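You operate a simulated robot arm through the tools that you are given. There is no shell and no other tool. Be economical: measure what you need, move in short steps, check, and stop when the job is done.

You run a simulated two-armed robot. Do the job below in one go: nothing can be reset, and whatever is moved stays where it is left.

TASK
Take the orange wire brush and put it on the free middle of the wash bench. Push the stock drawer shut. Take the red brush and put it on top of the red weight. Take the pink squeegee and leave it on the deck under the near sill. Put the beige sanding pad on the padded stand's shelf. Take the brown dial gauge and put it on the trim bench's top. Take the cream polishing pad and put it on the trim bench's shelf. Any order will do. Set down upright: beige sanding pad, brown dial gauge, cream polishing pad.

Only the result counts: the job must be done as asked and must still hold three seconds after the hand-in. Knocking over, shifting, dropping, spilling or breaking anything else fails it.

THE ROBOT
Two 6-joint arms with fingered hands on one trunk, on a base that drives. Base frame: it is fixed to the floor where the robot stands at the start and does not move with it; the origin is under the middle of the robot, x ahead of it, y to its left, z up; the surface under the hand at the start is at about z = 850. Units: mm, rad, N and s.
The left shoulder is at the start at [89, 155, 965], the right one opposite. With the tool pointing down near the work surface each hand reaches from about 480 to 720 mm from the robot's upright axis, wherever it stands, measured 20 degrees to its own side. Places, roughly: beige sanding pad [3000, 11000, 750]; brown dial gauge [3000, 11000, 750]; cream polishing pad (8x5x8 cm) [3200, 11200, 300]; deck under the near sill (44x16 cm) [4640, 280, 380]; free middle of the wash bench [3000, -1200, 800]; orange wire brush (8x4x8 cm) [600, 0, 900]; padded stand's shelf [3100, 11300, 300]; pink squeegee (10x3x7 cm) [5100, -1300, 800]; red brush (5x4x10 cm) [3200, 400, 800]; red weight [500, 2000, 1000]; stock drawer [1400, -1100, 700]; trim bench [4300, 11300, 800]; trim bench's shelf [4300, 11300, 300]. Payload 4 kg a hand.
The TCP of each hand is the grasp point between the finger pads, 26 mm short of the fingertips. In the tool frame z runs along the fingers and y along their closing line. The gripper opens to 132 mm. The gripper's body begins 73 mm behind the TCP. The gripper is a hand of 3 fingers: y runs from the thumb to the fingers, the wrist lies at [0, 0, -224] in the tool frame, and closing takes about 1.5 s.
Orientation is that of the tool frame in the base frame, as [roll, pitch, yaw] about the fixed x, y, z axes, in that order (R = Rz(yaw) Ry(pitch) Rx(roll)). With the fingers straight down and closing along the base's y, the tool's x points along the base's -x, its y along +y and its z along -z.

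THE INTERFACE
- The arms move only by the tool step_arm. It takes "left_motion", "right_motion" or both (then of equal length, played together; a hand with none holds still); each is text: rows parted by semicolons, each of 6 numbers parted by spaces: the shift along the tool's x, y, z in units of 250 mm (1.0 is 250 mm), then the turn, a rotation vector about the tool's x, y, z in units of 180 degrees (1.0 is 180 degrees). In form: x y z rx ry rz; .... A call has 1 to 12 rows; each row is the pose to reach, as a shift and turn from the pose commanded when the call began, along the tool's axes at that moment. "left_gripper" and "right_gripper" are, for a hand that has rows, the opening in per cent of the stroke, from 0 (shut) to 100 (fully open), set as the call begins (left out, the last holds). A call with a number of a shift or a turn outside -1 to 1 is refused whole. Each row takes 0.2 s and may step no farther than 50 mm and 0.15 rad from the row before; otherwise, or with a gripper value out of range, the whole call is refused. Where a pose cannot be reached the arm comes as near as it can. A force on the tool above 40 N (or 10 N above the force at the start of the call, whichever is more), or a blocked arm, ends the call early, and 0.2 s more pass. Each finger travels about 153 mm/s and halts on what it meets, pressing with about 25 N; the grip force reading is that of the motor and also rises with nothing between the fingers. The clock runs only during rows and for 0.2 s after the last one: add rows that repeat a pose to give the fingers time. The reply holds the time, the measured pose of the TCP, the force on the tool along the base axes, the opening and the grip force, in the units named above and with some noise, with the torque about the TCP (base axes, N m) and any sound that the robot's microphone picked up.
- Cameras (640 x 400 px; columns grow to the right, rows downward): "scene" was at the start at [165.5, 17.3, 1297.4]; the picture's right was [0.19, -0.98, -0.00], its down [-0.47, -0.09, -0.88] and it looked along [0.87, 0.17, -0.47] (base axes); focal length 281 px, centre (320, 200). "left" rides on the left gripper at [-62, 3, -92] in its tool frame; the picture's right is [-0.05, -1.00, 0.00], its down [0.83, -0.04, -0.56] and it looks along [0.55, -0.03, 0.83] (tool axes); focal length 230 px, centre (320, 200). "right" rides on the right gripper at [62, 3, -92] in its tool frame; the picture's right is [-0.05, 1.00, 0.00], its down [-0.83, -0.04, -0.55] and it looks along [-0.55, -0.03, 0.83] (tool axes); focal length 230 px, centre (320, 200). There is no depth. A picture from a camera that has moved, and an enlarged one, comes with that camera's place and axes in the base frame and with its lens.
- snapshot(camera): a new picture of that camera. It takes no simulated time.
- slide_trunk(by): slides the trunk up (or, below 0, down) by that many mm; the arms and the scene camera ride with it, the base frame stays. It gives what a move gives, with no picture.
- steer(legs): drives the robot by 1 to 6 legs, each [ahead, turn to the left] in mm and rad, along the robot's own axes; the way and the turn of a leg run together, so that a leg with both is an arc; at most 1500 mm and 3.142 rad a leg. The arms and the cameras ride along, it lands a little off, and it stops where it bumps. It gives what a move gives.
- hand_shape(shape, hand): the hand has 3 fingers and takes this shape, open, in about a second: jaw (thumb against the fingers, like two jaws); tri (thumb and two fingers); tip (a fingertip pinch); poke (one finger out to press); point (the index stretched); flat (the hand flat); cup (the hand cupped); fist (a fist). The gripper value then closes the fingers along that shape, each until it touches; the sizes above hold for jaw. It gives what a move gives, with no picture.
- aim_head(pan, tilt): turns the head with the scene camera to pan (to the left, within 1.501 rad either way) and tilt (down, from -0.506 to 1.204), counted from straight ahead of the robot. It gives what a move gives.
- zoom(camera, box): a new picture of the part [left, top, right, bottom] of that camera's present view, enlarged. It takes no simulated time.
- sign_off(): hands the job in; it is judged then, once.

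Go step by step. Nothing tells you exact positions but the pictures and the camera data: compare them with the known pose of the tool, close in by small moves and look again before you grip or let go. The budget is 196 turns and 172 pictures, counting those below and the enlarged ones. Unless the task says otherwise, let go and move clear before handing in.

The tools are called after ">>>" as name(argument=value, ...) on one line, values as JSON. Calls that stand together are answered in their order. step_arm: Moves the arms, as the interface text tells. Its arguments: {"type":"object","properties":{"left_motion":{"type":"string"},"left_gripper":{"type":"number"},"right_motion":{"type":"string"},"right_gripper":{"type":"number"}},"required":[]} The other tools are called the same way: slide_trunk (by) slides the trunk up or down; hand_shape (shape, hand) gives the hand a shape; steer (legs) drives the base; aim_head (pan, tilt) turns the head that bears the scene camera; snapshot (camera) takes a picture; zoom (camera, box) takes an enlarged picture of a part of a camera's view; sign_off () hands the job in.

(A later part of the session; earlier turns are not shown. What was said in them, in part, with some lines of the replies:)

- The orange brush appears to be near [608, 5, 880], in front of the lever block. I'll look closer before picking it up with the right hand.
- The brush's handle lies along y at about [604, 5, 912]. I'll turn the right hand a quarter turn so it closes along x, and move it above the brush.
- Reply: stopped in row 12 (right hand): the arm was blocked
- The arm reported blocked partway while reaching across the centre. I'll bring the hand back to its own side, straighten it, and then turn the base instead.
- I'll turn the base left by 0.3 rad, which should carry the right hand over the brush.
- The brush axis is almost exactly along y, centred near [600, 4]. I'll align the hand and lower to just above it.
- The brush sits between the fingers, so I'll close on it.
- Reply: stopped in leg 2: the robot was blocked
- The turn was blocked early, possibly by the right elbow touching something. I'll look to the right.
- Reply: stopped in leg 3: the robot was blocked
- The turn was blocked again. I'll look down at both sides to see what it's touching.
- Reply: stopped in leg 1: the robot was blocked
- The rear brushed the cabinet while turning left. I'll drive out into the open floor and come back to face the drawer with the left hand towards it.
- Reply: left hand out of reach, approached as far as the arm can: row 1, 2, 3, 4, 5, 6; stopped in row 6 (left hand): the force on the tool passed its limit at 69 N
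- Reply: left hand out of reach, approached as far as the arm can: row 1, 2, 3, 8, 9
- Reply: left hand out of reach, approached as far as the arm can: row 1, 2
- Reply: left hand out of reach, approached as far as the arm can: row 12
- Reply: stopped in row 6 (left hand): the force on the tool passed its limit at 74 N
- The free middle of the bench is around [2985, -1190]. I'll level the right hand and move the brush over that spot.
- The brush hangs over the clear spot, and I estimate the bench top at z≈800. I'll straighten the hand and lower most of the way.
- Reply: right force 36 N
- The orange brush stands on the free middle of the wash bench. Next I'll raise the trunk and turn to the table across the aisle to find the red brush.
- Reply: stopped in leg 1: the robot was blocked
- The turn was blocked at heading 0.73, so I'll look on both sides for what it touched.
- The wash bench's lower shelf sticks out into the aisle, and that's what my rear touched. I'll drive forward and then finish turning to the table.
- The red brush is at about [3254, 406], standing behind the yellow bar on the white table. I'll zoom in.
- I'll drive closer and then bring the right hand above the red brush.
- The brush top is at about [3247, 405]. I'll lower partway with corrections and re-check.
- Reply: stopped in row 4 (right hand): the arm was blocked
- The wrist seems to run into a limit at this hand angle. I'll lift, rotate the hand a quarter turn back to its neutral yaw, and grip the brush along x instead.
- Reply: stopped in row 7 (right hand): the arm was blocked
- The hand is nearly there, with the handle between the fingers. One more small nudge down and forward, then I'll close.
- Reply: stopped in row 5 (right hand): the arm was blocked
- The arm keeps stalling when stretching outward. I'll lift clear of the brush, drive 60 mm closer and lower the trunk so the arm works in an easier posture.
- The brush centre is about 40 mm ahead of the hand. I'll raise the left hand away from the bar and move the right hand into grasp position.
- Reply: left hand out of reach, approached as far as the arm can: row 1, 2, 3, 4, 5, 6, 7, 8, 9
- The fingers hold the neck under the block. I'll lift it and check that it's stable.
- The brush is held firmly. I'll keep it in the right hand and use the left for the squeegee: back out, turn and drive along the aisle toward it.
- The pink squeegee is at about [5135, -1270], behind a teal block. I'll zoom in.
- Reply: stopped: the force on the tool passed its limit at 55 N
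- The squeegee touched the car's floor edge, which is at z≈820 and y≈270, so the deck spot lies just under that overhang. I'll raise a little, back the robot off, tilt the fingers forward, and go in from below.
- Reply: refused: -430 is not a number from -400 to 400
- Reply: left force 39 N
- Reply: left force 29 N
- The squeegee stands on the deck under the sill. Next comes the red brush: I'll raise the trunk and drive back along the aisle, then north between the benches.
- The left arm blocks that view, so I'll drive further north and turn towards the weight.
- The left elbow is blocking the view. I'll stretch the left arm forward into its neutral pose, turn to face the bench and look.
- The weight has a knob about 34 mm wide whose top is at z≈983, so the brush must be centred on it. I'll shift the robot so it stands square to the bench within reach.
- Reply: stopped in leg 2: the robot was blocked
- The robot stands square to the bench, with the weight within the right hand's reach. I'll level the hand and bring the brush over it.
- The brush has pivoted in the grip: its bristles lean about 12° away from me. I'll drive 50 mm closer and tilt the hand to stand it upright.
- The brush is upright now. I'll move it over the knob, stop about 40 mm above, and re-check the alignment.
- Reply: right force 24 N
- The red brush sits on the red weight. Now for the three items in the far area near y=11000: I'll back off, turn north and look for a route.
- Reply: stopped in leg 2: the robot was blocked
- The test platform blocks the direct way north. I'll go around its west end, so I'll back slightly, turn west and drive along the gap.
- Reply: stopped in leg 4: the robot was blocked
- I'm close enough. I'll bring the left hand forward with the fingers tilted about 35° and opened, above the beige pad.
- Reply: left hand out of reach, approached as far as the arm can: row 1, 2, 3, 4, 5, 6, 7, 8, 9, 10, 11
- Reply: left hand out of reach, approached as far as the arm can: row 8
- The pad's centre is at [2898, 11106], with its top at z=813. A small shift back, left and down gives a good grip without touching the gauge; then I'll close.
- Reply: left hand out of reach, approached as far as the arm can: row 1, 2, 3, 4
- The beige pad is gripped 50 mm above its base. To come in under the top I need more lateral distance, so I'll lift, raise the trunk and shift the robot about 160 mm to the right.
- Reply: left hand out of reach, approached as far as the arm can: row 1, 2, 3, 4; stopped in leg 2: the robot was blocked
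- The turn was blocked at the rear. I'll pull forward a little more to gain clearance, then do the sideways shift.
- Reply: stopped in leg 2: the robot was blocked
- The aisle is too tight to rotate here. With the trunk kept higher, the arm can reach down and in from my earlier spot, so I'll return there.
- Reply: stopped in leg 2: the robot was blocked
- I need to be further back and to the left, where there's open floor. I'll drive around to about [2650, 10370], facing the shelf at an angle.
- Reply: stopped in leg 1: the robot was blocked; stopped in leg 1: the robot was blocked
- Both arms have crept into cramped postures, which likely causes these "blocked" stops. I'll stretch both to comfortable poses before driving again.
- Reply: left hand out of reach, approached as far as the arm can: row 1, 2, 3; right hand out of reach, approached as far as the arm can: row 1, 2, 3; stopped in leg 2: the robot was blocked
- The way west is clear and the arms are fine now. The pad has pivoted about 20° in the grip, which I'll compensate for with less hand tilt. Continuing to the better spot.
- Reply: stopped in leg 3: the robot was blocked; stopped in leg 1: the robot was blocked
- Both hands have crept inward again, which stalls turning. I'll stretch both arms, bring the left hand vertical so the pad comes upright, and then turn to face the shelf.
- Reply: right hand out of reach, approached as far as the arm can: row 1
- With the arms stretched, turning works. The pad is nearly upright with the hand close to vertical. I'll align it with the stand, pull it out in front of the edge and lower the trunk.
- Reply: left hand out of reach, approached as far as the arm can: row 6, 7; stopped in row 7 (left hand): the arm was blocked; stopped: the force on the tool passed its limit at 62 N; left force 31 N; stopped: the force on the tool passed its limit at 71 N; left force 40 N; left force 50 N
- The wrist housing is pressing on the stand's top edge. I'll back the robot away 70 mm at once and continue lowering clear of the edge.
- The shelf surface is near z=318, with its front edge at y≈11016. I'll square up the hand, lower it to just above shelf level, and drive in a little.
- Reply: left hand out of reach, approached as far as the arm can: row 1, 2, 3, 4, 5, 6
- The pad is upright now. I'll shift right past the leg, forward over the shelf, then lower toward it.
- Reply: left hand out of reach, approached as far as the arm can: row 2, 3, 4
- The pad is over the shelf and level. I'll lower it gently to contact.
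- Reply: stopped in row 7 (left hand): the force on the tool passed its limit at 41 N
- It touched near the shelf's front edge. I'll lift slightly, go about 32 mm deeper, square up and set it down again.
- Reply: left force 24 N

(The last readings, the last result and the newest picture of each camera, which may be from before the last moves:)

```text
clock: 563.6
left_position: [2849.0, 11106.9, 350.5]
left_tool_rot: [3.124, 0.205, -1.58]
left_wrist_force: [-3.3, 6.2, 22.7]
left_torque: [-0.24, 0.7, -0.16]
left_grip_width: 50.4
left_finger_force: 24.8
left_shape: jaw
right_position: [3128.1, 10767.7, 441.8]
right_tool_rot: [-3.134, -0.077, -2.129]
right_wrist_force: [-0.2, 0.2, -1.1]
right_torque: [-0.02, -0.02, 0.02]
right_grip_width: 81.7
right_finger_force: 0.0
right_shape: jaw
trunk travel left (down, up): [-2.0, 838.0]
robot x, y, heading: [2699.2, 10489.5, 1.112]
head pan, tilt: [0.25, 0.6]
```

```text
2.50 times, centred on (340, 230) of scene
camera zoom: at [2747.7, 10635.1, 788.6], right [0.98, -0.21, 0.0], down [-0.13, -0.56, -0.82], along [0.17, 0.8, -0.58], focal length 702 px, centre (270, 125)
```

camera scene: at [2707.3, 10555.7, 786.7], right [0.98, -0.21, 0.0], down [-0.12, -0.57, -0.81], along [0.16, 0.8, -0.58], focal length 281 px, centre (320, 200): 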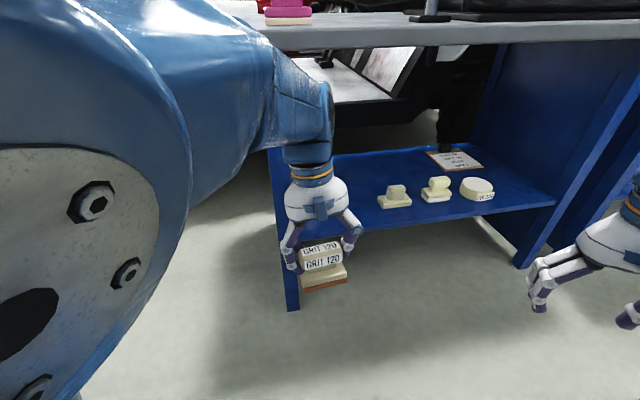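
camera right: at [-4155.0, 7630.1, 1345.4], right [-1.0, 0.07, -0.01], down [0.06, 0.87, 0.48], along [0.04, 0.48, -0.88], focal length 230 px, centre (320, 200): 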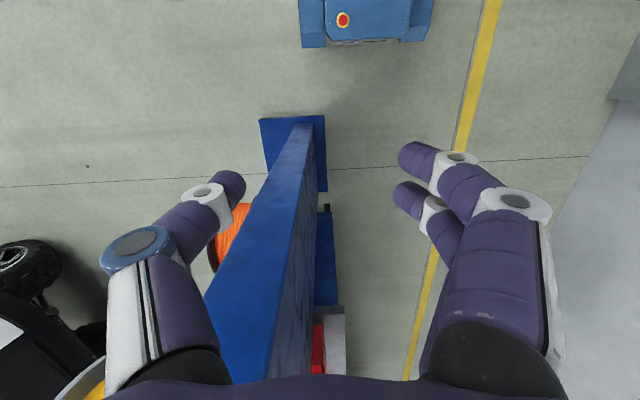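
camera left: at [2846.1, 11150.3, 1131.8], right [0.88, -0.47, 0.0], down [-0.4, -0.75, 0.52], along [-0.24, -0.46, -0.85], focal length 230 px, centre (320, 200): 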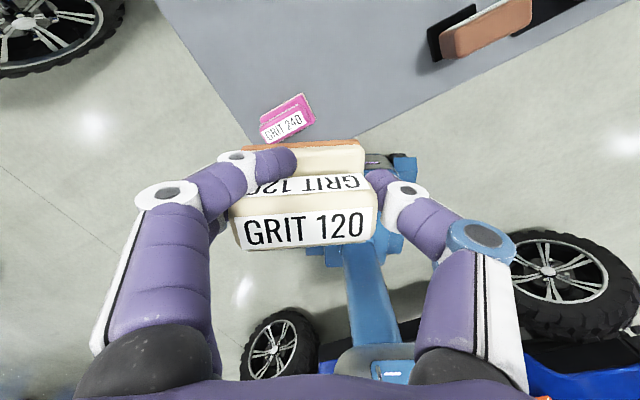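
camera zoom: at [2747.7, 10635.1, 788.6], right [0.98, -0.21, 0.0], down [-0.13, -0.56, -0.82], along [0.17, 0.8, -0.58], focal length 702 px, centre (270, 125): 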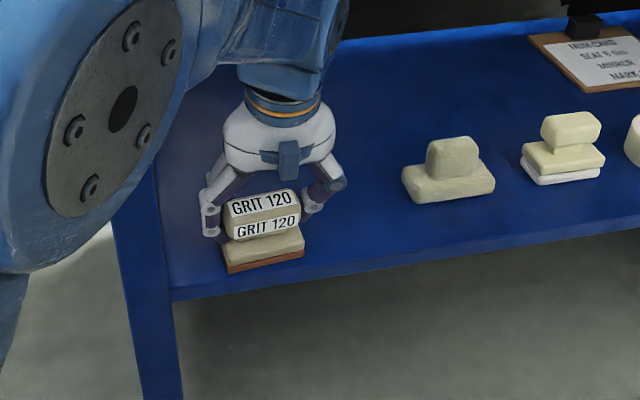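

The pad is flat on the shelf with margin. Releasing: ease off, open, then pull back out.

>>> step_arm(left_motion="0 0 -.008 0 0 0; 0 0 -.01 0 0 0")

>>> step_arm(left_motion="0 0 0 0 0 0; 0 0 0 0 0 0; 0 0 0 0 0 0; 0 0 0 0 0 0; 0 0 -.04 0 0 0; 0 0 -.1 0 0 0; .05 0 -.16 0 0 0; .15 0 -.2 0 0 0; .3 0 -.23 0 0 0; .45 0 -.26 0 0 0; .6 0 -.29 0 0 0; .7 0 -.31 0 0 0", left_gripper=68)

>>> snapshot(camera="scene")

```text
clock: 564.2
left_position: [2847.6, 11106.3, 352.1]
left_tool_rot: [3.124, 0.202, -1.577]
left_wrist_force: [-1.4, 10.3, 18.7]
left_torque: [0.08, 0.47, -0.3]
left_grip_width: 50.0
left_finger_force: 24.4
left_shape: jaw
right_position: [3128.2, 10767.2, 441.5]
right_tool_rot: [-3.135, -0.078, -2.129]
right_wrist_force: [0.5, 0.1, -0.6]
right_torque: [0.03, 0.0, 0.01]
right_grip_width: 82.0
right_finger_force: 0.1
right_shape: jaw
trunk travel left (down, up): [-2.0, 838.0]
robot x, y, heading: [2698.5, 10493.3, 1.104]
head pan, tilt: [0.25, 0.6]
```

```text
clock: 566.8
left_position: [2782.8, 10991.5, 400.1]
left_tool_rot: [-3.134, 0.134, -1.562]
left_wrist_force: [0.2, 0.2, -0.4]
left_torque: [-0.01, 0.02, 0.01]
left_grip_width: 90.0
left_finger_force: 0.0
left_shape: jaw
left hand out of reach, approached as far as the arm can: row 9, 10, 11, 12
right_position: [3129.1, 10767.0, 439.5]
right_tool_rot: [-3.134, -0.082, -2.13]
right_wrist_force: [0.1, -0.9, -0.7]
right_torque: [-0.05, 0.0, 0.0]
right_grip_width: 81.9
right_finger_force: 0.1
right_shape: jaw
trunk travel left (down, up): [-2.0, 838.0]
robot x, y, heading: [2699.9, 10488.8, 1.108]
head pan, tilt: [0.25, 0.6]
```

```text
12 pictures are left
camera scene: at [2748.3, 10637.1, 787.7], right [0.98, -0.21, 0.0], down [-0.13, -0.57, -0.81], along [0.17, 0.8, -0.58], focal length 281 px, centre (320, 200)
```

scene: 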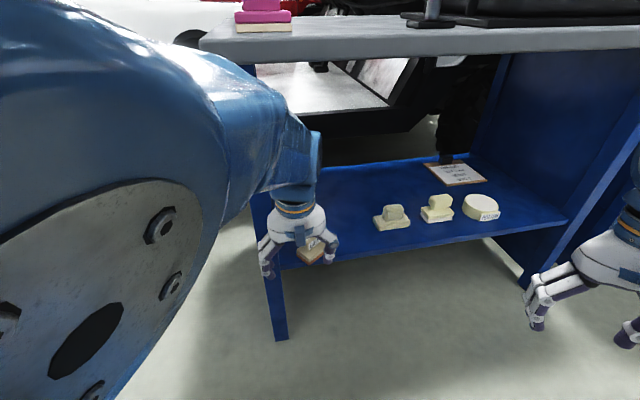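

I'll back off and check the beige pad.

>>> steer(legs=[[-110, 0]])

>>> slide_trunk(by=350)

>>> slide_trunk(by=200)

>>> snapshot(camera="scene")

```text
clock: 568.0
left_position: [2734.1, 10892.4, 401.0]
left_tool_rot: [-3.134, 0.133, -1.567]
left_wrist_force: [0.3, 0.5, -0.2]
left_torque: [-0.01, -0.01, 0.02]
left_grip_width: 89.9
left_finger_force: 0.0
left_shape: jaw
right_position: [3079.1, 10668.3, 439.8]
right_tool_rot: [-3.134, -0.08, -2.128]
right_wrist_force: [0.4, -1.2, -0.4]
right_torque: [0.01, 0.01, -0.06]
right_grip_width: 81.9
right_finger_force: 0.0
right_shape: jaw
trunk travel left (down, up): [-2.0, 838.0]
robot x, y, heading: [2650.6, 10392.3, 1.109]
head pan, tilt: [0.25, 0.6]
```

```text
clock: 571.4
left_position: [2729.0, 10884.8, 734.2]
left_tool_rot: [-3.14, 0.082, -1.562]
left_wrist_force: [0.4, 0.5, 0.7]
left_torque: [0.01, -0.01, -0.02]
left_grip_width: 89.9
left_finger_force: 0.0
left_shape: jaw
right_position: [3075.0, 10662.0, 776.7]
right_tool_rot: [-3.129, -0.122, -2.129]
right_wrist_force: [0.3, -0.1, -0.1]
right_torque: [0.02, 0.0, -0.04]
right_grip_width: 81.8
right_finger_force: 0.0
right_shape: jaw
trunk travel left (down, up): [-352.0, 488.0]
robot x, y, heading: [2655.2, 10393.1, 1.112]
head pan, tilt: [0.25, 0.6]
```

```text
clock: 573.6
left_position: [2730.0, 10887.7, 942.0]
left_tool_rot: [-3.125, 0.098, -1.559]
left_wrist_force: [-0.9, -0.4, -0.3]
left_torque: [-0.03, 0.0, -0.03]
left_grip_width: 89.9
left_finger_force: 0.1
left_shape: jaw
right_position: [3076.3, 10661.2, 972.9]
right_tool_rot: [-3.128, -0.131, -2.129]
right_wrist_force: [-0.4, 0.9, -0.5]
right_torque: [0.01, 0.0, -0.02]
right_grip_width: 81.8
right_finger_force: 0.0
right_shape: jaw
trunk travel left (down, up): [-552.0, 288.0]
robot x, y, heading: [2651.8, 10394.8, 1.103]
head pan, tilt: [0.25, 0.6]
```

```text
11 pictures are left
camera scene: at [2703.0, 10548.0, 1337.0], right [0.98, -0.2, -0.01], down [-0.12, -0.58, -0.81], along [0.16, 0.79, -0.59], focal length 281 px, centre (320, 200)
```

scene: 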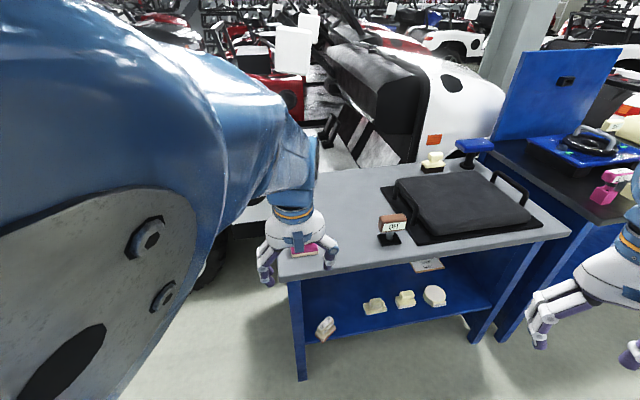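

>>> zoom(camera="scene", box=[285, 285, 455, 345])

```text
3.76 times, centred on (370, 315) of scene
camera zoom: at [2703.0, 10548.0, 1337.0], right [0.98, -0.2, -0.01], down [-0.12, -0.58, -0.81], along [0.16, 0.79, -0.59], focal length 1056 px, centre (132, -233)
```

zoom: 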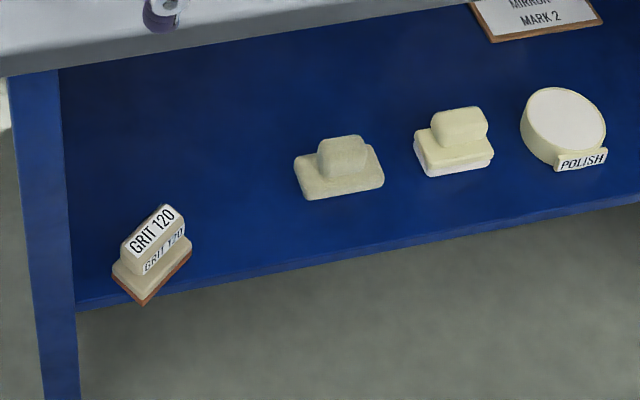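

The beige pad stands upright on the shelf. Of the shelf items, the one with the white pad under a cream handle must be the polishing pad (the round one is a tin). Next is the gauge, by the right hand: I'll reposition and move above it at about [3011, 11090].

>>> steer(legs=[[150, 0], [0, 0.3]])

>>> step_arm(right_motion="-.085 .04 .01 0 -.005 -.01; -.17 .08 .02 -.001 -.01 -.02; -.255 .12 .03 -.001 -.016 -.031; -.34 .16 .042 -.002 -.021 -.041; -.425 .2 .052 -.002 -.026 -.051; -.51 .24 .063 -.003 -.031 -.061; -.595 .28 .073 -.003 -.037 -.072; -.68 .32 .084 -.004 -.042 -.082; -.68 .32 .084 -.004 -.042 -.082", right_gripper=80)

>>> snapshot(camera="right")

```text
clock: 576.0
left_position: [2648.9, 11022.1, 945.5]
left_tool_rot: [-3.13, 0.11, -1.263]
left_wrist_force: [0.0, 0.3, 0.4]
left_torque: [-0.04, -0.02, 0.03]
left_grip_width: 90.1
left_finger_force: 0.1
left_shape: jaw
right_position: [3047.3, 10918.7, 985.8]
right_tool_rot: [-3.129, -0.111, -1.83]
right_wrist_force: [0.3, 0.9, 0.4]
right_torque: [0.01, 0.0, 0.0]
right_grip_width: 81.7
right_finger_force: 0.0
right_shape: jaw
trunk travel left (down, up): [-552.0, 288.0]
robot x, y, heading: [2718.9, 10527.7, 1.404]
head pan, tilt: [0.25, 0.6]
```

```text
clock: 578.0
left_position: [2644.9, 11001.0, 928.0]
left_tool_rot: [-3.132, 0.053, -1.258]
left_wrist_force: [0.7, -0.2, 0.0]
left_torque: [-0.02, 0.01, -0.02]
left_grip_width: 90.1
left_finger_force: 0.1
left_shape: jaw
right_position: [3010.1, 11082.3, 955.6]
right_tool_rot: [3.135, 0.039, -1.575]
right_wrist_force: [-0.8, 0.3, 0.1]
right_torque: [0.02, 0.02, -0.04]
right_grip_width: 105.3
right_finger_force: 0.1
right_shape: jaw
trunk travel left (down, up): [-552.0, 288.0]
robot x, y, heading: [2720.9, 10522.1, 1.4]
head pan, tilt: [0.25, 0.6]
```

```text
9 pictures are left
camera right: at [3007.0, 11016.6, 1044.2], right [-1.0, 0.05, 0.01], down [0.05, 0.81, 0.59], along [0.02, 0.59, -0.81], focal length 230 px, centre (320, 200)
```

right: 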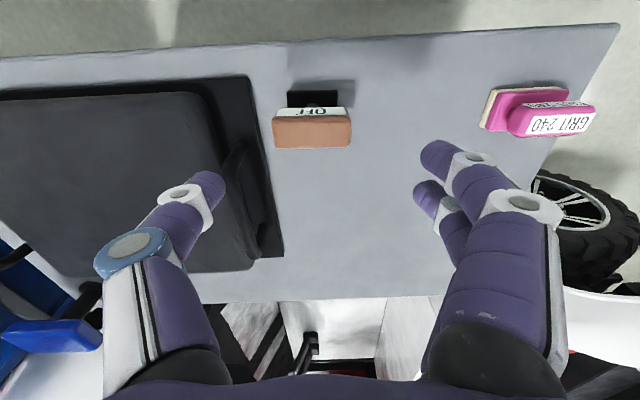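

The gauge is centred at [3016, 11089]. I'll narrow the opening, lower onto its body and grip.

>>> step_arm(right_motion="0 -.024 .02 .001 .006 0; -.002 -.024 .08 .002 .0124 0; -.003 -.024 .18 .002 .0124 0; -.004 -.024 .28 .002 .0124 0; -.005 -.024 .38 .002 .0124 0; -.006 -.024 .47 .002 .0124 0; -.006 -.024 .55 .002 .0124 0; -.006 -.024 .55 .002 .0124 0", right_gripper=70)

>>> snapshot(camera="right")

```text
clock: 579.8
left_position: [2644.3, 11001.1, 930.2]
left_tool_rot: [-3.132, 0.055, -1.257]
left_wrist_force: [-0.3, -0.2, -0.1]
left_torque: [0.05, 0.0, 0.02]
left_grip_width: 90.4
left_finger_force: 0.0
left_shape: jaw
right_position: [3014.9, 11089.7, 818.2]
right_tool_rot: [3.14, -0.001, -1.576]
right_wrist_force: [0.4, 0.5, -0.1]
right_torque: [0.01, 0.03, -0.02]
right_grip_width: 93.0
right_finger_force: 0.0
right_shape: jaw
trunk travel left (down, up): [-552.0, 288.0]
robot x, y, heading: [2719.6, 10527.9, 1.406]
head pan, tilt: [0.25, 0.6]
```

```text
8 pictures are left
camera right: at [3011.1, 11027.2, 908.6], right [-1.0, 0.06, 0.0], down [0.05, 0.83, 0.56], along [0.03, 0.55, -0.83], focal length 230 px, centre (320, 200)
```

right: 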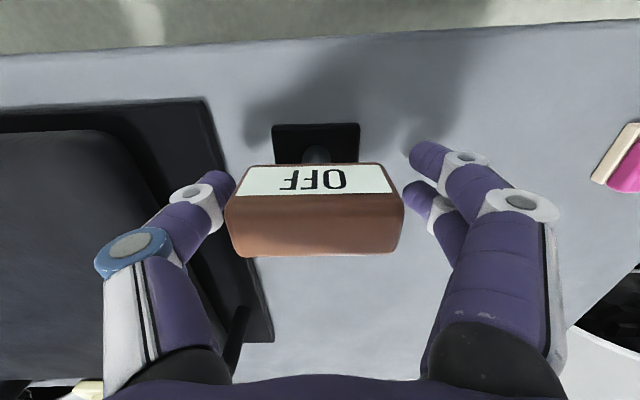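

Well aligned. Closing and lifting.

>>> step_arm(right_motion="0 0 0 0 0 0; 0 0 0 0 0 0; 0 0 0 0 0 0; 0 0 0 0 0 0; 0 0 0 0 0 0; 0 0 0 0 0 0", right_gripper=0)

>>> step_arm(right_motion="0 0 -.06 0 0 0; 0 0 -.14 0 0 0; 0 0 -.24 0 0 0; 0 0 -.36 0 0 0; 0 0 -.48 0 0 0; 0 0 -.6 0 0 0; 0 0 -.72 0 0 0; 0 0 -.72 0 0 0")

```text
clock: 581.2
left_position: [2645.8, 11002.0, 930.7]
left_tool_rot: [-3.131, 0.053, -1.257]
left_wrist_force: [0.4, 0.2, -0.4]
left_torque: [0.01, -0.01, 0.0]
left_grip_width: 89.9
left_finger_force: 0.0
left_shape: jaw
right_position: [3015.0, 11090.3, 816.9]
right_tool_rot: [3.137, 0.001, -1.574]
right_wrist_force: [0.2, -1.5, -0.2]
right_torque: [-0.03, 0.04, 0.04]
right_grip_width: 63.7
right_finger_force: 24.9
right_shape: jaw
trunk travel left (down, up): [-552.0, 288.0]
robot x, y, heading: [2718.5, 10526.9, 1.407]
head pan, tilt: [0.25, 0.6]
```

```text
clock: 583.0
left_position: [2645.1, 11001.8, 929.9]
left_tool_rot: [-3.131, 0.054, -1.258]
left_wrist_force: [0.0, 0.6, -0.1]
left_torque: [-0.03, 0.01, 0.03]
left_grip_width: 90.0
left_finger_force: 0.0
left_shape: jaw
right_position: [3016.3, 11091.0, 995.8]
right_tool_rot: [3.136, 0.0, -1.575]
right_wrist_force: [1.1, 1.5, -3.4]
right_torque: [-0.03, -0.01, -0.03]
right_grip_width: 63.1
right_finger_force: 25.2
right_shape: jaw
trunk travel left (down, up): [-552.0, 288.0]
robot x, y, heading: [2719.5, 10526.1, 1.409]
head pan, tilt: [0.25, 0.6]
```

Gauge held. I'll stretch the left arm a bit so driving isn't hindered, then drive east to the trim bench.

>>> step_arm(left_motion="-.075 -.036 -.044 0 0 0; -.15 -.073 -.088 0 0 0; -.22 -.11 -.13 0 0 0; -.3 -.146 -.176 0 0 0; -.37 -.182 -.22 0 0 0; -.37 -.182 -.22 0 0 0")

>>> steer(legs=[[0, -1.39], [1480, 0], [0, 1.5]])

```text
clock: 584.4
left_position: [2662.7, 11100.8, 1021.7]
left_tool_rot: [-3.122, 0.125, -1.26]
left_wrist_force: [-0.5, 0.0, 0.4]
left_torque: [0.02, -0.03, 0.01]
left_grip_width: 89.8
left_finger_force: 0.0
left_shape: jaw
right_position: [3016.2, 11090.0, 996.2]
right_tool_rot: [3.139, -0.001, -1.574]
right_wrist_force: [0.8, -0.2, -2.6]
right_torque: [-0.03, 0.01, -0.01]
right_grip_width: 63.4
right_finger_force: 25.5
right_shape: jaw
trunk travel left (down, up): [-552.0, 288.0]
robot x, y, heading: [2721.6, 10527.4, 1.407]
head pan, tilt: [0.25, 0.6]
```

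```text
clock: 599.5
left_position: [4087.0, 11098.6, 1020.7]
left_tool_rot: [-3.122, 0.123, -1.14]
left_wrist_force: [0.9, 0.4, 1.0]
left_torque: [0.01, 0.03, 0.0]
left_grip_width: 89.7
left_finger_force: 0.1
left_shape: jaw
right_position: [4438.8, 11131.5, 996.9]
right_tool_rot: [3.138, 0.0, -1.452]
right_wrist_force: [-0.1, -0.3, -2.9]
right_torque: [-0.03, 0.0, -0.02]
right_grip_width: 58.4
right_finger_force: 25.0
right_shape: jaw
trunk travel left (down, up): [-552.0, 288.0]
robot x, y, heading: [4226.9, 10534.6, 1.529]
head pan, tilt: [0.25, 0.6]
```

Arrived smoothly. I'll look at the trim bench under the right hand to pick a clear spot.

>>> aim_head(pan=-0.15, tilt=0.85)

>>> snapshot(camera="scene")

```text
clock: 600.4
left_position: [4087.5, 11080.1, 1031.3]
left_tool_rot: [-3.114, 0.144, -1.139]
left_wrist_force: [0.1, -0.3, -0.3]
left_torque: [0.03, 0.0, 0.03]
left_grip_width: 90.0
left_finger_force: 0.1
left_shape: jaw
right_position: [4438.0, 11113.2, 1007.5]
right_tool_rot: [3.14, 0.018, -1.455]
right_wrist_force: [1.0, 0.3, -3.5]
right_torque: [-0.05, 0.0, -0.01]
right_grip_width: 58.0
right_finger_force: 24.8
right_shape: jaw
trunk travel left (down, up): [-552.0, 288.0]
robot x, y, heading: [4227.8, 10538.3, 1.527]
head pan, tilt: [-0.15, 0.85]
```

```text
7 pictures are left
camera scene: at [4246.6, 10686.3, 1317.3], right [0.98, -0.19, 0.0], down [-0.15, -0.75, -0.65], along [0.13, 0.63, -0.76], focal length 281 px, centre (320, 200)
```

scene: 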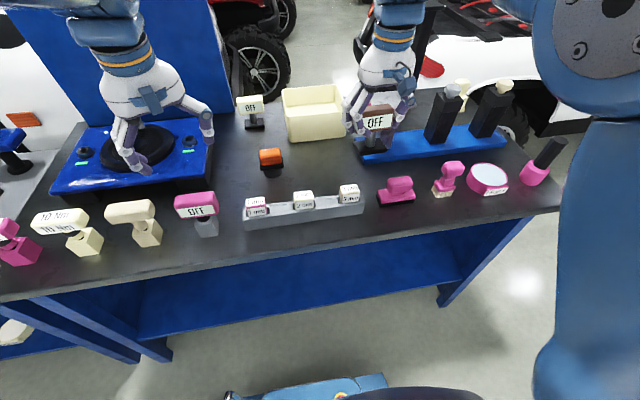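

There's a clear spot near [4385, 11265] between the small orange block and the blue tray, and the shelf below is empty. I'll drive closer and lower the gauge there.

>>> steer(legs=[[105, 0]])

>>> step_arm(right_motion="-.05 .05 .03 0 .003 0; -.1 .1 .06 0 .006 0; -.15 .15 .1 0 .006 0; -.204 .209 .17 0 .006 0; -.204 .209 .26 0 .006 0; -.204 .209 .35 0 .006 0; -.204 .209 .43 0 .006 0; -.204 .209 .511 0 .006 0; -.204 .209 .511 0 .006 0")

>>> snapshot(camera="right")

```text
clock: 601.5
left_position: [4090.7, 11189.3, 1029.1]
left_tool_rot: [-3.116, 0.139, -1.138]
left_wrist_force: [-0.7, 0.0, -1.7]
left_torque: [-0.03, -0.03, 0.01]
left_grip_width: 90.0
left_finger_force: 0.1
left_shape: jaw
right_position: [4443.3, 11221.6, 1006.9]
right_tool_rot: [-3.141, 0.017, -1.454]
right_wrist_force: [0.1, 0.4, -2.8]
right_torque: [-0.07, -0.01, 0.0]
right_grip_width: 58.1
right_finger_force: 24.4
right_shape: jaw
trunk travel left (down, up): [-552.0, 288.0]
robot x, y, heading: [4228.0, 10643.7, 1.526]
head pan, tilt: [-0.15, 0.85]
```

```text
clock: 603.5
left_position: [4090.0, 11169.9, 1040.3]
left_tool_rot: [-3.106, 0.158, -1.135]
left_wrist_force: [0.2, -0.9, 0.1]
left_torque: [-0.01, 0.0, 0.01]
left_grip_width: 89.7
left_finger_force: 0.1
left_shape: jaw
right_position: [4385.3, 11252.3, 892.2]
right_tool_rot: [-3.138, 0.015, -1.454]
right_wrist_force: [-1.0, -0.3, -3.3]
right_torque: [0.03, -0.04, -0.02]
right_grip_width: 58.2
right_finger_force: 25.0
right_shape: jaw
trunk travel left (down, up): [-552.0, 288.0]
robot x, y, heading: [4233.3, 10643.7, 1.53]
head pan, tilt: [-0.15, 0.85]
```

```text
6 pictures are left
camera right: at [4388.2, 11188.7, 981.6], right [-1.0, -0.06, 0.0], down [-0.05, 0.82, 0.57], along [-0.03, 0.57, -0.82], focal length 230 px, centre (320, 200)
```

right: 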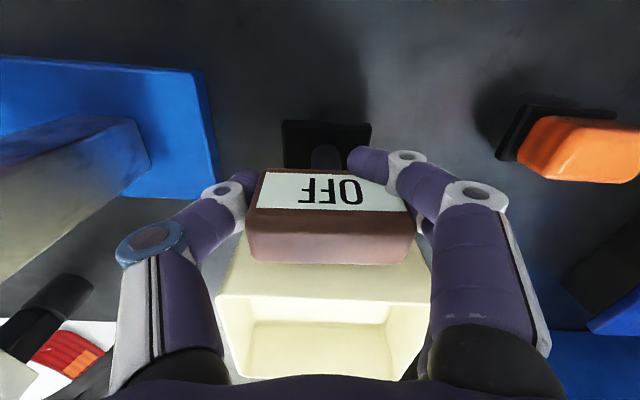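

The gauge leans about 10° in the grip. I'll tilt the hand to level it and lower in fine steps to contact.

>>> step_arm(right_motion="0 0 .04 0 -.02 0; 0 0 .08 0 -.04 0; 0 0 .12 0 -.058 0; 0 0 .14 0 -.058 0; 0 0 .155 0 -.058 0; 0 0 .17 0 -.058 0; 0 0 .182 0 -.058 0; 0 0 .194 0 -.058 0; 0 0 .194 0 -.058 0")

```text
clock: 605.5
left_position: [4089.1, 11166.8, 1039.6]
left_tool_rot: [-3.102, 0.159, -1.136]
left_wrist_force: [0.9, 0.5, 0.1]
left_torque: [-0.03, 0.02, 0.02]
left_grip_width: 89.8
left_finger_force: 0.1
left_shape: jaw
right_position: [4383.7, 11252.3, 845.9]
right_tool_rot: [-3.136, 0.203, -1.453]
right_wrist_force: [-0.7, 2.6, 23.3]
right_torque: [-0.13, 0.51, -0.06]
right_grip_width: 47.9
right_finger_force: 25.2
right_shape: jaw
trunk travel left (down, up): [-552.0, 288.0]
robot x, y, heading: [4233.1, 10641.1, 1.526]
head pan, tilt: [-0.15, 0.85]
```

>>> zoom(camera="scene", box=[260, 130, 420, 260])

```text
3.08 times, centred on (340, 195) of scene
camera zoom: at [4249.9, 10790.3, 1317.7], right [0.98, -0.19, 0.0], down [-0.15, -0.75, -0.65], along [0.13, 0.64, -0.76], focal length 864 px, centre (258, 215)
```

zoom: 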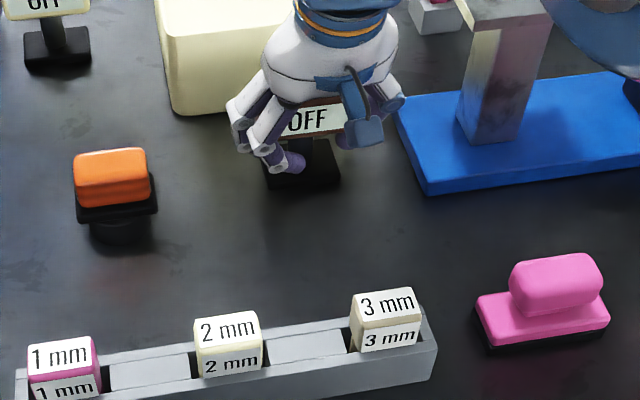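

It stands flat on the bench top. I'll ease off, open and withdraw upward.

>>> step_arm(right_motion="0 0 -.01 0 0 0; 0 0 -.014 0 0 0; 0 0 -.014 0 0 0")

>>> step_arm(right_motion="0 0 0 0 0 0; 0 0 0 0 0 0; 0 0 0 0 0 0; 0 0 0 0 0 0; 0 0 0 0 0 0; 0 0 -.06 0 0 0; 0 0 -.15 0 0 0; 0 0 -.27 0 0 0; 0 0 -.4 0 0 0; 0 0 -.54 0 0 0; 0 0 -.68 0 0 0", right_gripper=75)

>>> zoom(camera="scene", box=[260, 100, 420, 230])

```text
clock: 606.3
left_position: [4089.8, 11168.9, 1040.3]
left_tool_rot: [-3.107, 0.158, -1.136]
left_wrist_force: [0.1, -0.3, -0.3]
left_torque: [-0.01, -0.01, -0.01]
left_grip_width: 89.6
left_finger_force: 0.0
left_shape: jaw
right_position: [4386.5, 11251.3, 845.1]
right_tool_rot: [-3.137, 0.196, -1.453]
right_wrist_force: [-0.6, -1.3, -0.9]
right_torque: [-0.06, -0.08, 0.0]
right_grip_width: 46.4
right_finger_force: 24.6
right_shape: jaw
trunk travel left (down, up): [-552.0, 288.0]
robot x, y, heading: [4229.6, 10642.1, 1.526]
head pan, tilt: [-0.15, 0.85]
```

```text
clock: 608.7
left_position: [4090.3, 11167.9, 1039.3]
left_tool_rot: [-3.105, 0.158, -1.135]
left_wrist_force: [-0.2, -0.3, 0.1]
left_torque: [0.01, 0.01, -0.04]
left_grip_width: 89.5
left_finger_force: 0.0
left_shape: jaw
right_position: [4387.3, 11217.3, 1012.8]
right_tool_rot: [-3.137, 0.198, -1.456]
right_wrist_force: [0.4, -0.1, 0.1]
right_torque: [-0.01, 0.02, 0.02]
right_grip_width: 98.6
right_finger_force: 0.2
right_shape: jaw
trunk travel left (down, up): [-552.0, 288.0]
robot x, y, heading: [4230.9, 10641.2, 1.524]
head pan, tilt: [-0.15, 0.85]
```

```text
3.08 times, centred on (340, 165) of scene
camera zoom: at [4250.8, 10792.4, 1317.2], right [0.98, -0.19, 0.0], down [-0.15, -0.75, -0.65], along [0.13, 0.63, -0.76], focal length 864 px, centre (258, 308)
```

zoom: 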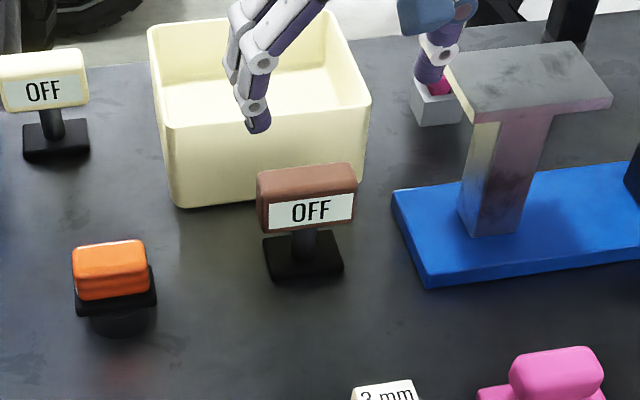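

The gauge stands on the trim bench. Last item: the cream polishing pad on the stand's shelf. I'll drive back with the left hand in its working yaw, stopping back from the stand.

>>> steer(legs=[[-150, 0], [0, 1.6], [1215, 0]])

>>> steer(legs=[[0, -2.02], [-150, 0]])

```text
clock: 620.1
left_position: [2479.2, 10360.6, 1039.7]
left_tool_rot: [-3.103, 0.156, 0.459]
left_wrist_force: [-0.6, -0.4, 0.1]
left_torque: [0.03, 0.01, -0.01]
left_grip_width: 89.8
left_finger_force: 0.0
left_shape: jaw
right_position: [2422.2, 10658.2, 1012.4]
right_tool_rot: [-3.139, 0.198, 0.142]
right_wrist_force: [-0.3, 0.5, -0.1]
right_torque: [0.01, -0.01, 0.03]
right_grip_width: 98.8
right_finger_force: 0.0
right_shape: jaw
trunk travel left (down, up): [-552.0, 288.0]
robot x, y, heading: [3002.8, 10519.7, 3.118]
head pan, tilt: [-0.15, 0.85]
```

```text
clock: 626.6
left_position: [3006.4, 10915.7, 1033.7]
left_tool_rot: [-3.116, 0.128, -1.541]
left_wrist_force: [-0.7, 0.3, -0.3]
left_torque: [-0.06, -0.02, 0.0]
left_grip_width: 89.9
left_finger_force: 0.1
left_shape: jaw
right_position: [3297.7, 10839.6, 1019.8]
right_tool_rot: [-3.132, 0.211, -1.856]
right_wrist_force: [-1.7, 0.4, 0.4]
right_torque: [-0.06, -0.04, 0.01]
right_grip_width: 98.9
right_finger_force: 0.1
right_shape: jaw
trunk travel left (down, up): [-552.0, 288.0]
robot x, y, heading: [2929.4, 10382.6, 1.116]
head pan, tilt: [-0.15, 0.85]
```

In position. Lowering the trunk in front of the stand.

>>> slide_trunk(by=-400)

>>> slide_trunk(by=-148)

>>> aim_head(pan=0.2, tilt=0.6)

>>> snapshot(camera="scene")

```text
clock: 630.4
left_position: [2999.3, 10895.4, 616.0]
left_tool_rot: [-3.138, 0.086, -1.539]
left_wrist_force: [0.5, -0.4, 0.5]
left_torque: [-0.03, 0.02, 0.0]
left_grip_width: 89.8
left_finger_force: 0.0
left_shape: jaw
right_position: [3291.0, 10818.1, 631.9]
right_tool_rot: [-3.131, 0.234, -1.856]
right_wrist_force: [0.2, 0.4, -0.1]
right_torque: [-0.02, 0.0, 0.0]
right_grip_width: 98.7
right_finger_force: 0.2
right_shape: jaw
trunk travel left (down, up): [-152.0, 688.0]
robot x, y, heading: [2929.6, 10385.9, 1.117]
head pan, tilt: [-0.15, 0.85]
```

```text
clock: 632.2
left_position: [2999.6, 10895.7, 471.4]
left_tool_rot: [-3.13, 0.095, -1.539]
left_wrist_force: [-0.4, 0.0, 1.3]
left_torque: [-0.02, -0.03, 0.03]
left_grip_width: 89.6
left_finger_force: 0.1
left_shape: jaw
right_position: [3291.1, 10817.8, 483.8]
right_tool_rot: [-3.131, 0.233, -1.856]
right_wrist_force: [0.2, 0.6, 0.4]
right_torque: [0.01, 0.0, -0.02]
right_grip_width: 98.9
right_finger_force: 0.1
right_shape: jaw
trunk travel left (down, up): [-4.0, 836.0]
robot x, y, heading: [2928.8, 10383.3, 1.115]
head pan, tilt: [-0.15, 0.85]
```

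```text
clock: 633.0
left_position: [2998.9, 10895.2, 470.8]
left_tool_rot: [-3.134, 0.096, -1.541]
left_wrist_force: [0.2, 0.6, 0.4]
left_torque: [0.03, 0.05, 0.0]
left_grip_width: 89.6
left_finger_force: 0.1
left_shape: jaw
right_position: [3290.6, 10816.8, 484.0]
right_tool_rot: [-3.132, 0.232, -1.857]
right_wrist_force: [-0.3, 0.3, 0.7]
right_torque: [0.0, -0.02, 0.01]
right_grip_width: 98.9
right_finger_force: 0.0
right_shape: jaw
trunk travel left (down, up): [-4.0, 836.0]
robot x, y, heading: [2923.9, 10382.3, 1.113]
head pan, tilt: [0.201, 0.6]
```

```text
3 pictures are left
camera scene: at [2979.7, 10527.1, 789.3], right [0.97, -0.25, 0.0], down [-0.15, -0.56, -0.81], along [0.2, 0.79, -0.58], focal length 281 px, centre (320, 200)
```

scene: 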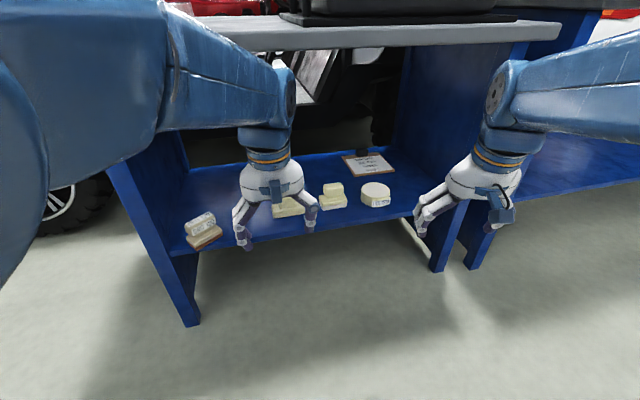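

Triangulation puts the cream pad's handle at about [3171, 11143], with the shelf at z≈313. I'll lower the hand below the top's edge first, then drive in.

>>> step_arm(left_motion=".006 0 .06 0 -.006 0; .012 0 .12 0 -.012 0; .018 0 .18 0 -.018 0; .025 0 .25 0 -.024 0; .033 0 .338 0 -.03 0; .033 0 .338 0 -.03 0")

>>> steer(legs=[[110, 0]])

```text
clock: 634.4
left_position: [3000.1, 10898.0, 402.4]
left_tool_rot: [-3.102, 0.215, -1.532]
left_wrist_force: [-0.1, 0.3, -0.1]
left_torque: [-0.03, -0.02, 0.0]
left_grip_width: 89.8
left_finger_force: 0.1
left_shape: jaw
left hand out of reach, approached as far as the arm can: row 1, 2, 3, 4
right_position: [3290.5, 10818.0, 483.2]
right_tool_rot: [-3.132, 0.232, -1.857]
right_wrist_force: [0.2, -0.4, -0.1]
right_torque: [-0.05, -0.02, 0.03]
right_grip_width: 98.7
right_finger_force: 0.0
right_shape: jaw
trunk travel left (down, up): [-4.0, 836.0]
robot x, y, heading: [2929.1, 10386.3, 1.116]
head pan, tilt: [0.201, 0.6]
```

```text
clock: 635.6
left_position: [3048.0, 10998.0, 403.3]
left_tool_rot: [-3.102, 0.217, -1.531]
left_wrist_force: [-0.8, -0.3, -0.4]
left_torque: [0.0, -0.03, 0.03]
left_grip_width: 89.9
left_finger_force: 0.1
left_shape: jaw
right_position: [3339.0, 10918.1, 484.3]
right_tool_rot: [-3.132, 0.234, -1.856]
right_wrist_force: [-0.3, 1.0, 0.1]
right_torque: [-0.01, -0.02, 0.03]
right_grip_width: 98.7
right_finger_force: 0.0
right_shape: jaw
trunk travel left (down, up): [-4.0, 836.0]
robot x, y, heading: [2977.9, 10482.9, 1.117]
head pan, tilt: [0.201, 0.6]
```

>>> step_arm(left_motion=".006 -.123 .009 -.004 0 0; .012 -.245 .017 -.008 0 0; .018 -.368 .026 -.0127 0 0; .024 -.49 .034 -.0127 0 0; -.08 -.494 .06 -.0127 0 0; -.18 -.498 .09 -.0127 0 0; -.286 -.503 .115 -.0127 0 0; -.286 -.503 .115 -.0127 0 0; -.286 -.503 .115 -.0127 0 0")

>>> snapshot(camera="left")

```text
clock: 637.6
left_position: [3158.5, 11083.2, 419.7]
left_tool_rot: [-3.083, 0.222, -1.485]
left_wrist_force: [-0.3, 0.4, 0.4]
left_torque: [-0.03, -0.01, 0.0]
left_grip_width: 89.6
left_finger_force: 0.1
left_shape: jaw
left hand out of reach, approached as far as the arm can: row 1, 2, 3, 4, 5, 6
right_position: [3335.0, 10908.9, 494.0]
right_tool_rot: [-3.128, 0.252, -1.856]
right_wrist_force: [0.2, 0.3, 0.8]
right_torque: [-0.02, -0.02, 0.0]
right_grip_width: 98.8
right_finger_force: 0.0
right_shape: jaw
trunk travel left (down, up): [-4.0, 836.0]
robot x, y, heading: [2978.8, 10479.6, 1.118]
head pan, tilt: [0.201, 0.6]
```

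```text
2 pictures are left
camera left: at [3147.0, 11120.4, 525.2], right [0.99, 0.12, 0.07], down [0.09, -0.93, 0.36], along [0.11, -0.35, -0.93], focal length 230 px, centre (320, 200)
```

left: 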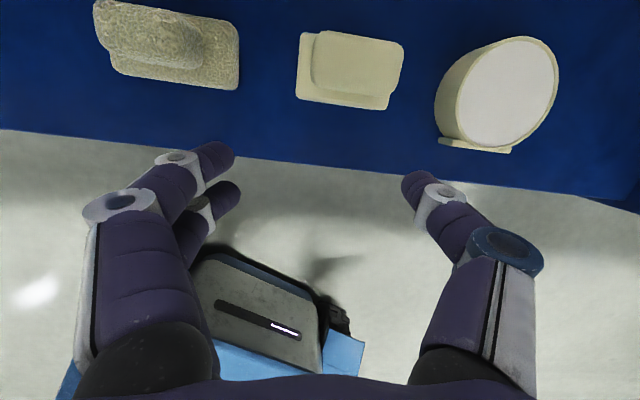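

The second item, with block handle and white pad layer, matches the polishing pad, centred at about [3174, 11150]. I'll advance over it and lower so the fingers straddle the handle.

>>> step_arm(left_motion="-.08 -.028 .02 -.004 0 .009; -.16 -.056 .04 -.009 0 .018; -.2514 -.084 .0615 -.0127 0 .0267; -.24 -.081 .11 -.0127 0 .0267; -.23 -.078 .155 -.0127 0 .0267; -.22 -.076 .2 -.0127 0 .0267; -.212 -.074 .237 -.0127 0 .0267; -.212 -.074 .237 -.0127 0 .0267; -.212 -.074 .237 -.0127 0 .0267")

```text
clock: 639.6
left_position: [3186.8, 11137.6, 360.9]
left_tool_rot: [3.089, 0.229, -1.614]
left_wrist_force: [0.6, -0.2, -0.1]
left_torque: [-0.01, -0.03, -0.02]
left_grip_width: 89.7
left_finger_force: 0.1
left_shape: jaw
right_position: [3336.4, 10909.4, 494.1]
right_tool_rot: [-3.127, 0.251, -1.855]
right_wrist_force: [0.2, -0.3, 0.5]
right_torque: [0.02, 0.0, -0.04]
right_grip_width: 98.8
right_finger_force: 0.0
right_shape: jaw
trunk travel left (down, up): [-4.0, 836.0]
robot x, y, heading: [2976.2, 10483.4, 1.115]
head pan, tilt: [0.201, 0.6]
```

It landed slightly low and right, so I'll correct up, left and forward.

>>> step_arm(left_motion="-.007 .002 -.03 .003 0 -.002; -.013 .003 -.054 .006 0 -.004; -.033 .03 -.048 .011 0 -.008; -.053 .057 -.042 .0135 0 -.0124; -.053 .057 -.042 .0135 0 -.0124; -.053 .057 -.042 .0135 0 -.0124")

>>> snapshot(camera="left")

```text
clock: 641.0
left_position: [3172.8, 11149.0, 374.8]
left_tool_rot: [3.14, 0.229, -1.575]
left_wrist_force: [-0.1, -0.2, -0.1]
left_torque: [0.0, 0.03, 0.01]
left_grip_width: 89.7
left_finger_force: 0.0
left_shape: jaw
right_position: [3335.4, 10909.8, 493.6]
right_tool_rot: [-3.128, 0.251, -1.856]
right_wrist_force: [0.1, -0.4, 0.7]
right_torque: [-0.02, -0.02, 0.04]
right_grip_width: 98.9
right_finger_force: 0.0
right_shape: jaw
trunk travel left (down, up): [-4.0, 836.0]
robot x, y, heading: [2980.3, 10479.6, 1.118]
head pan, tilt: [0.201, 0.6]
```

```text
1 pictures are left
camera left: at [3169.1, 11187.0, 479.8], right [1.0, 0.05, 0.01], down [0.04, -0.94, 0.35], along [0.03, -0.35, -0.94], focal length 230 px, centre (320, 200)
```

left: 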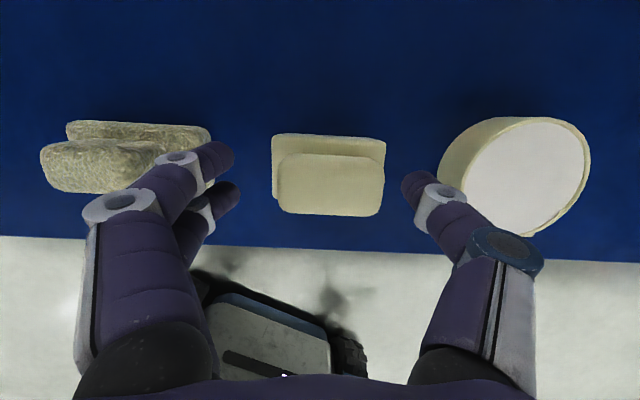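

The handle sits squarely between the fingers. A tiny adjustment, then I'll close.

>>> step_arm(left_motion="-.016 -.008 .02 0 0 0; -.016 -.008 .02 0 0 0; -.016 -.008 .02 0 0 0; -.016 -.008 .02 0 0 0; -.016 -.008 .02 0 0 0; -.016 -.008 .02 0 0 0; -.016 -.008 .02 0 0 0; -.016 -.008 .02 0 0 0", left_gripper=0)

```text
clock: 642.8
left_position: [3174.7, 11153.6, 370.8]
left_tool_rot: [3.139, 0.231, -1.574]
left_wrist_force: [-0.7, -2.6, 4.0]
left_torque: [-0.04, -0.01, -0.01]
left_grip_width: 49.8
left_finger_force: 25.3
left_shape: jaw
right_position: [3335.8, 10909.5, 495.7]
right_tool_rot: [-3.128, 0.25, -1.853]
right_wrist_force: [-0.5, -0.4, -0.5]
right_torque: [0.02, 0.0, 0.04]
right_grip_width: 99.1
right_finger_force: 0.0
right_shape: jaw
trunk travel left (down, up): [-4.0, 836.0]
robot x, y, heading: [2976.4, 10479.8, 1.117]
head pan, tilt: [0.201, 0.6]
```

Gripped at 50 mm, with the base about 58 mm below the grip point. I'll lift it slightly and back straight out, then raise the trunk.

>>> step_arm(left_motion="-.008 0 -.03 0 0 0; -.016 0 -.065 0 0 0; -.023 0 -.097 0 0 0; -.023 0 -.097 0 0 0")

>>> steer(legs=[[-250, 0]])

```text
clock: 643.8
left_position: [3175.1, 11154.4, 395.7]
left_tool_rot: [3.141, 0.231, -1.574]
left_wrist_force: [0.0, -0.1, -2.0]
left_torque: [0.0, 0.03, -0.01]
left_grip_width: 50.2
left_finger_force: 24.5
left_shape: jaw
right_position: [3336.2, 10909.9, 494.6]
right_tool_rot: [-3.126, 0.252, -1.856]
right_wrist_force: [0.1, -0.3, 0.2]
right_torque: [-0.01, 0.01, 0.03]
right_grip_width: 98.9
right_finger_force: 0.1
right_shape: jaw
trunk travel left (down, up): [-4.0, 836.0]
robot x, y, heading: [2973.6, 10477.0, 1.116]
head pan, tilt: [0.201, 0.6]
```

```text
clock: 645.6
left_position: [3063.2, 10931.6, 395.9]
left_tool_rot: [3.138, 0.232, -1.572]
left_wrist_force: [1.3, 0.0, -1.7]
left_torque: [-0.02, 0.0, -0.01]
left_grip_width: 50.5
left_finger_force: 24.6
left_shape: jaw
right_position: [3225.0, 10685.9, 492.8]
right_tool_rot: [-3.128, 0.251, -1.851]
right_wrist_force: [0.6, -0.5, -0.3]
right_torque: [0.0, 0.0, -0.02]
right_grip_width: 99.0
right_finger_force: 0.0
right_shape: jaw
trunk travel left (down, up): [-4.0, 836.0]
robot x, y, heading: [2867.1, 10256.5, 1.121]
head pan, tilt: [0.201, 0.6]
```

Clean exit. The hands stay clear of the legs in this posture, so I'll drive straight to the trim bench at this height.

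>>> steer(legs=[[0, -1.121], [1085, 0], [0, 1.117]])

```text
clock: 657.3
left_position: [4149.3, 10934.2, 408.5]
left_tool_rot: [-3.133, 0.246, -1.557]
left_wrist_force: [-0.4, 0.6, -1.1]
left_torque: [-0.03, 0.01, 0.01]
left_grip_width: 49.8
left_finger_force: 24.7
left_shape: jaw
right_position: [4313.6, 10689.6, 497.2]
right_tool_rot: [-3.133, 0.255, -1.843]
right_wrist_force: [0.5, 0.0, 0.7]
right_torque: [0.04, -0.02, 0.0]
right_grip_width: 98.6
right_finger_force: 0.0
right_shape: jaw
trunk travel left (down, up): [-4.0, 836.0]
robot x, y, heading: [3967.1, 10261.1, 1.136]
head pan, tilt: [0.201, 0.6]
```

The posture held. I'll drive straight in under the trim bench top.

>>> steer(legs=[[205, 0]])

>>> step_arm(left_motion=".004 0 .02 0 0 0; .009 0 .04 0 0 0; .014 0 .06 0 0 0; .018 0 .08 0 0 0; .022 0 .095 0 0 0; .025 0 .11 0 0 0; .028 0 .122 0 0 0; .028 0 .122 0 0 0")

```text
clock: 658.9
left_position: [4233.8, 11114.0, 421.0]
left_tool_rot: [-3.127, 0.263, -1.554]
left_wrist_force: [0.6, -0.2, -1.1]
left_torque: [-0.02, -0.01, -0.02]
left_grip_width: 49.5
left_finger_force: 24.4
left_shape: jaw
right_position: [4398.1, 10868.7, 487.8]
right_tool_rot: [-3.14, 0.231, -1.847]
right_wrist_force: [-0.9, 0.4, 0.8]
right_torque: [0.02, 0.02, -0.02]
right_grip_width: 98.9
right_finger_force: 0.2
right_shape: jaw
trunk travel left (down, up): [-4.0, 836.0]
robot x, y, heading: [4059.7, 10442.6, 1.132]
head pan, tilt: [0.201, 0.6]
```

```text
clock: 660.7
left_position: [4231.4, 11109.1, 402.2]
left_tool_rot: [-3.12, 0.279, -1.551]
left_wrist_force: [0.2, -0.7, -1.1]
left_torque: [-0.03, -0.01, 0.0]
left_grip_width: 49.5
left_finger_force: 24.7
left_shape: jaw
right_position: [4395.6, 10862.1, 478.7]
right_tool_rot: [3.135, 0.205, -1.849]
right_wrist_force: [-0.5, 0.2, -0.4]
right_torque: [-0.03, 0.03, 0.01]
right_grip_width: 99.0
right_finger_force: 0.1
right_shape: jaw
trunk travel left (down, up): [-4.0, 836.0]
robot x, y, heading: [4058.5, 10441.5, 1.13]
head pan, tilt: [0.201, 0.6]
```

>>> step_arm(left_motion="-.03 0 .02 -.003 .005 0; -.065 0 .05 -.007 .01 0; -.06 0 .085 -.007 .016 0; -.057 0 .12 -.007 .016 0; -.053 0 .132 -.007 .016 0; -.05 0 .144 -.007 .016 0; -.047 0 .155 -.007 .016 0; -.043 0 .166 -.007 .016 0; -.043 0 .166 -.007 .016 0")

```text
clock: 662.7
left_position: [4232.4, 11131.3, 370.1]
left_tool_rot: [-3.138, 0.237, -1.552]
left_wrist_force: [-1.5, 1.9, 26.0]
left_torque: [0.11, -0.03, 0.04]
left_grip_width: 50.0
left_finger_force: 24.8
left_shape: jaw
right_position: [4396.1, 10859.9, 480.5]
right_tool_rot: [3.136, 0.21, -1.849]
right_wrist_force: [-0.2, 0.0, -0.6]
right_torque: [-0.01, -0.01, -0.03]
right_grip_width: 99.0
right_finger_force: 0.0
right_shape: jaw
trunk travel left (down, up): [-4.0, 836.0]
robot x, y, heading: [4057.1, 10448.2, 1.136]
head pan, tilt: [0.201, 0.6]
```

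It's down flat at the same height as on the other shelf. I'll ease off, open wide, lift clear of the handle, then back out.

>>> step_arm(left_motion="-.002 0 -.01 0 0 0; -.002 0 -.012 0 0 0")

>>> step_arm(left_motion="0 0 0 0 0 0; 0 0 0 0 0 0; 0 0 0 0 0 0; 0 0 0 0 0 0; 0 0 0 0 0 0; -.01 0 -.04 0 0 0; -.025 0 -.1 0 0 0; -.04 0 -.165 0 0 0; -.056 0 -.233 0 0 0; -.058 0 -.245 0 0 0; -.058 0 -.245 0 0 0", left_gripper=72)

>>> steer(legs=[[-220, 0]])

```text
clock: 663.3
left_position: [4231.7, 11130.4, 370.6]
left_tool_rot: [-3.138, 0.233, -1.553]
left_wrist_force: [1.8, 7.3, 21.1]
left_torque: [0.21, -0.1, 0.06]
left_grip_width: 50.3
left_finger_force: 25.2
left_shape: jaw
right_position: [4395.2, 10859.8, 481.3]
right_tool_rot: [3.137, 0.208, -1.848]
right_wrist_force: [-0.4, 0.2, -0.3]
right_torque: [-0.02, -0.01, -0.04]
right_grip_width: 99.0
right_finger_force: 0.0
right_shape: jaw
trunk travel left (down, up): [-4.0, 836.0]
robot x, y, heading: [4057.1, 10449.3, 1.132]
head pan, tilt: [0.201, 0.6]
```

```text
clock: 665.7
left_position: [4232.2, 11132.3, 430.6]
left_tool_rot: [-3.141, 0.229, -1.552]
left_wrist_force: [-0.1, 0.5, 1.2]
left_torque: [-0.01, 0.0, -0.02]
left_grip_width: 94.6
left_finger_force: 0.0
left_shape: jaw
right_position: [4395.5, 10861.3, 478.5]
right_tool_rot: [3.139, 0.204, -1.846]
right_wrist_force: [0.6, 0.2, 0.1]
right_torque: [0.03, 0.01, -0.03]
right_grip_width: 98.7
right_finger_force: 0.0
right_shape: jaw
trunk travel left (down, up): [-4.0, 836.0]
robot x, y, heading: [4062.8, 10446.5, 1.137]
head pan, tilt: [0.201, 0.6]
```

```text
clock: 667.4
left_position: [4140.2, 10933.0, 430.4]
left_tool_rot: [-3.141, 0.229, -1.556]
left_wrist_force: [1.4, -0.8, -0.6]
left_torque: [-0.03, 0.0, 0.04]
left_grip_width: 94.5
left_finger_force: 0.0
left_shape: jaw
right_position: [4303.7, 10661.5, 478.9]
right_tool_rot: [3.137, 0.206, -1.849]
right_wrist_force: [0.2, -0.2, 0.1]
right_torque: [-0.01, 0.03, 0.0]
right_grip_width: 99.2
right_finger_force: 0.0
right_shape: jaw
trunk travel left (down, up): [-4.0, 836.0]
robot x, y, heading: [3963.7, 10249.5, 1.131]
head pan, tilt: [0.201, 0.6]
```

I'm out and clear. I'll use the last picture to confirm the cream pad on the trim bench's shelf.

>>> snapshot(camera="scene")

```text
0 pictures are left
camera scene: at [4013.2, 10391.9, 789.4], right [0.97, -0.24, 0.0], down [-0.14, -0.56, -0.81], along [0.19, 0.79, -0.58], focal length 281 px, centre (320, 200)
```

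scene: 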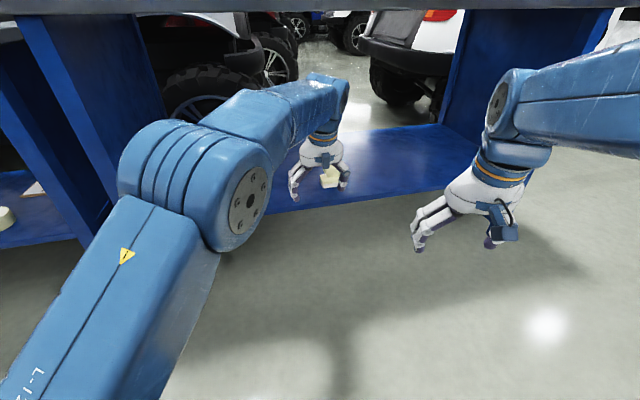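

The cream pad stands on the trim bench's shelf. All seven jobs are done and both hands are empty and clear, so I'm handing in.

>>> sign_off()

```text
The job is handed in.
```

I carried out all seven jobs and handed in, but two results are less certain than the rest, and the robot bumped into things along the way.

**Less certain results:**
- **Beige pad:** it stands upright on the padded stand's shelf. It got turned sideways as I let go, and one corner hangs about 10 mm over the front edge.
- **Cream pad:** three cream items were on that shelf. I took the block with the white underlayer as the polishing pad; the one labelled "POLISH" looked like a tin.

**Contacts:** I saw nothing knocked over or shifted, but I didn't check everything the robot touched.
- The base stopped against something several times: the start bench, the cabinet, the wash bench's lower shelf, and a few spots I couldn't identify.
- The squeegee pressed on the car's floor edge, at about 55 N.
- The left wrist pressed on the padded stand's top edge, at up to about 70 N.
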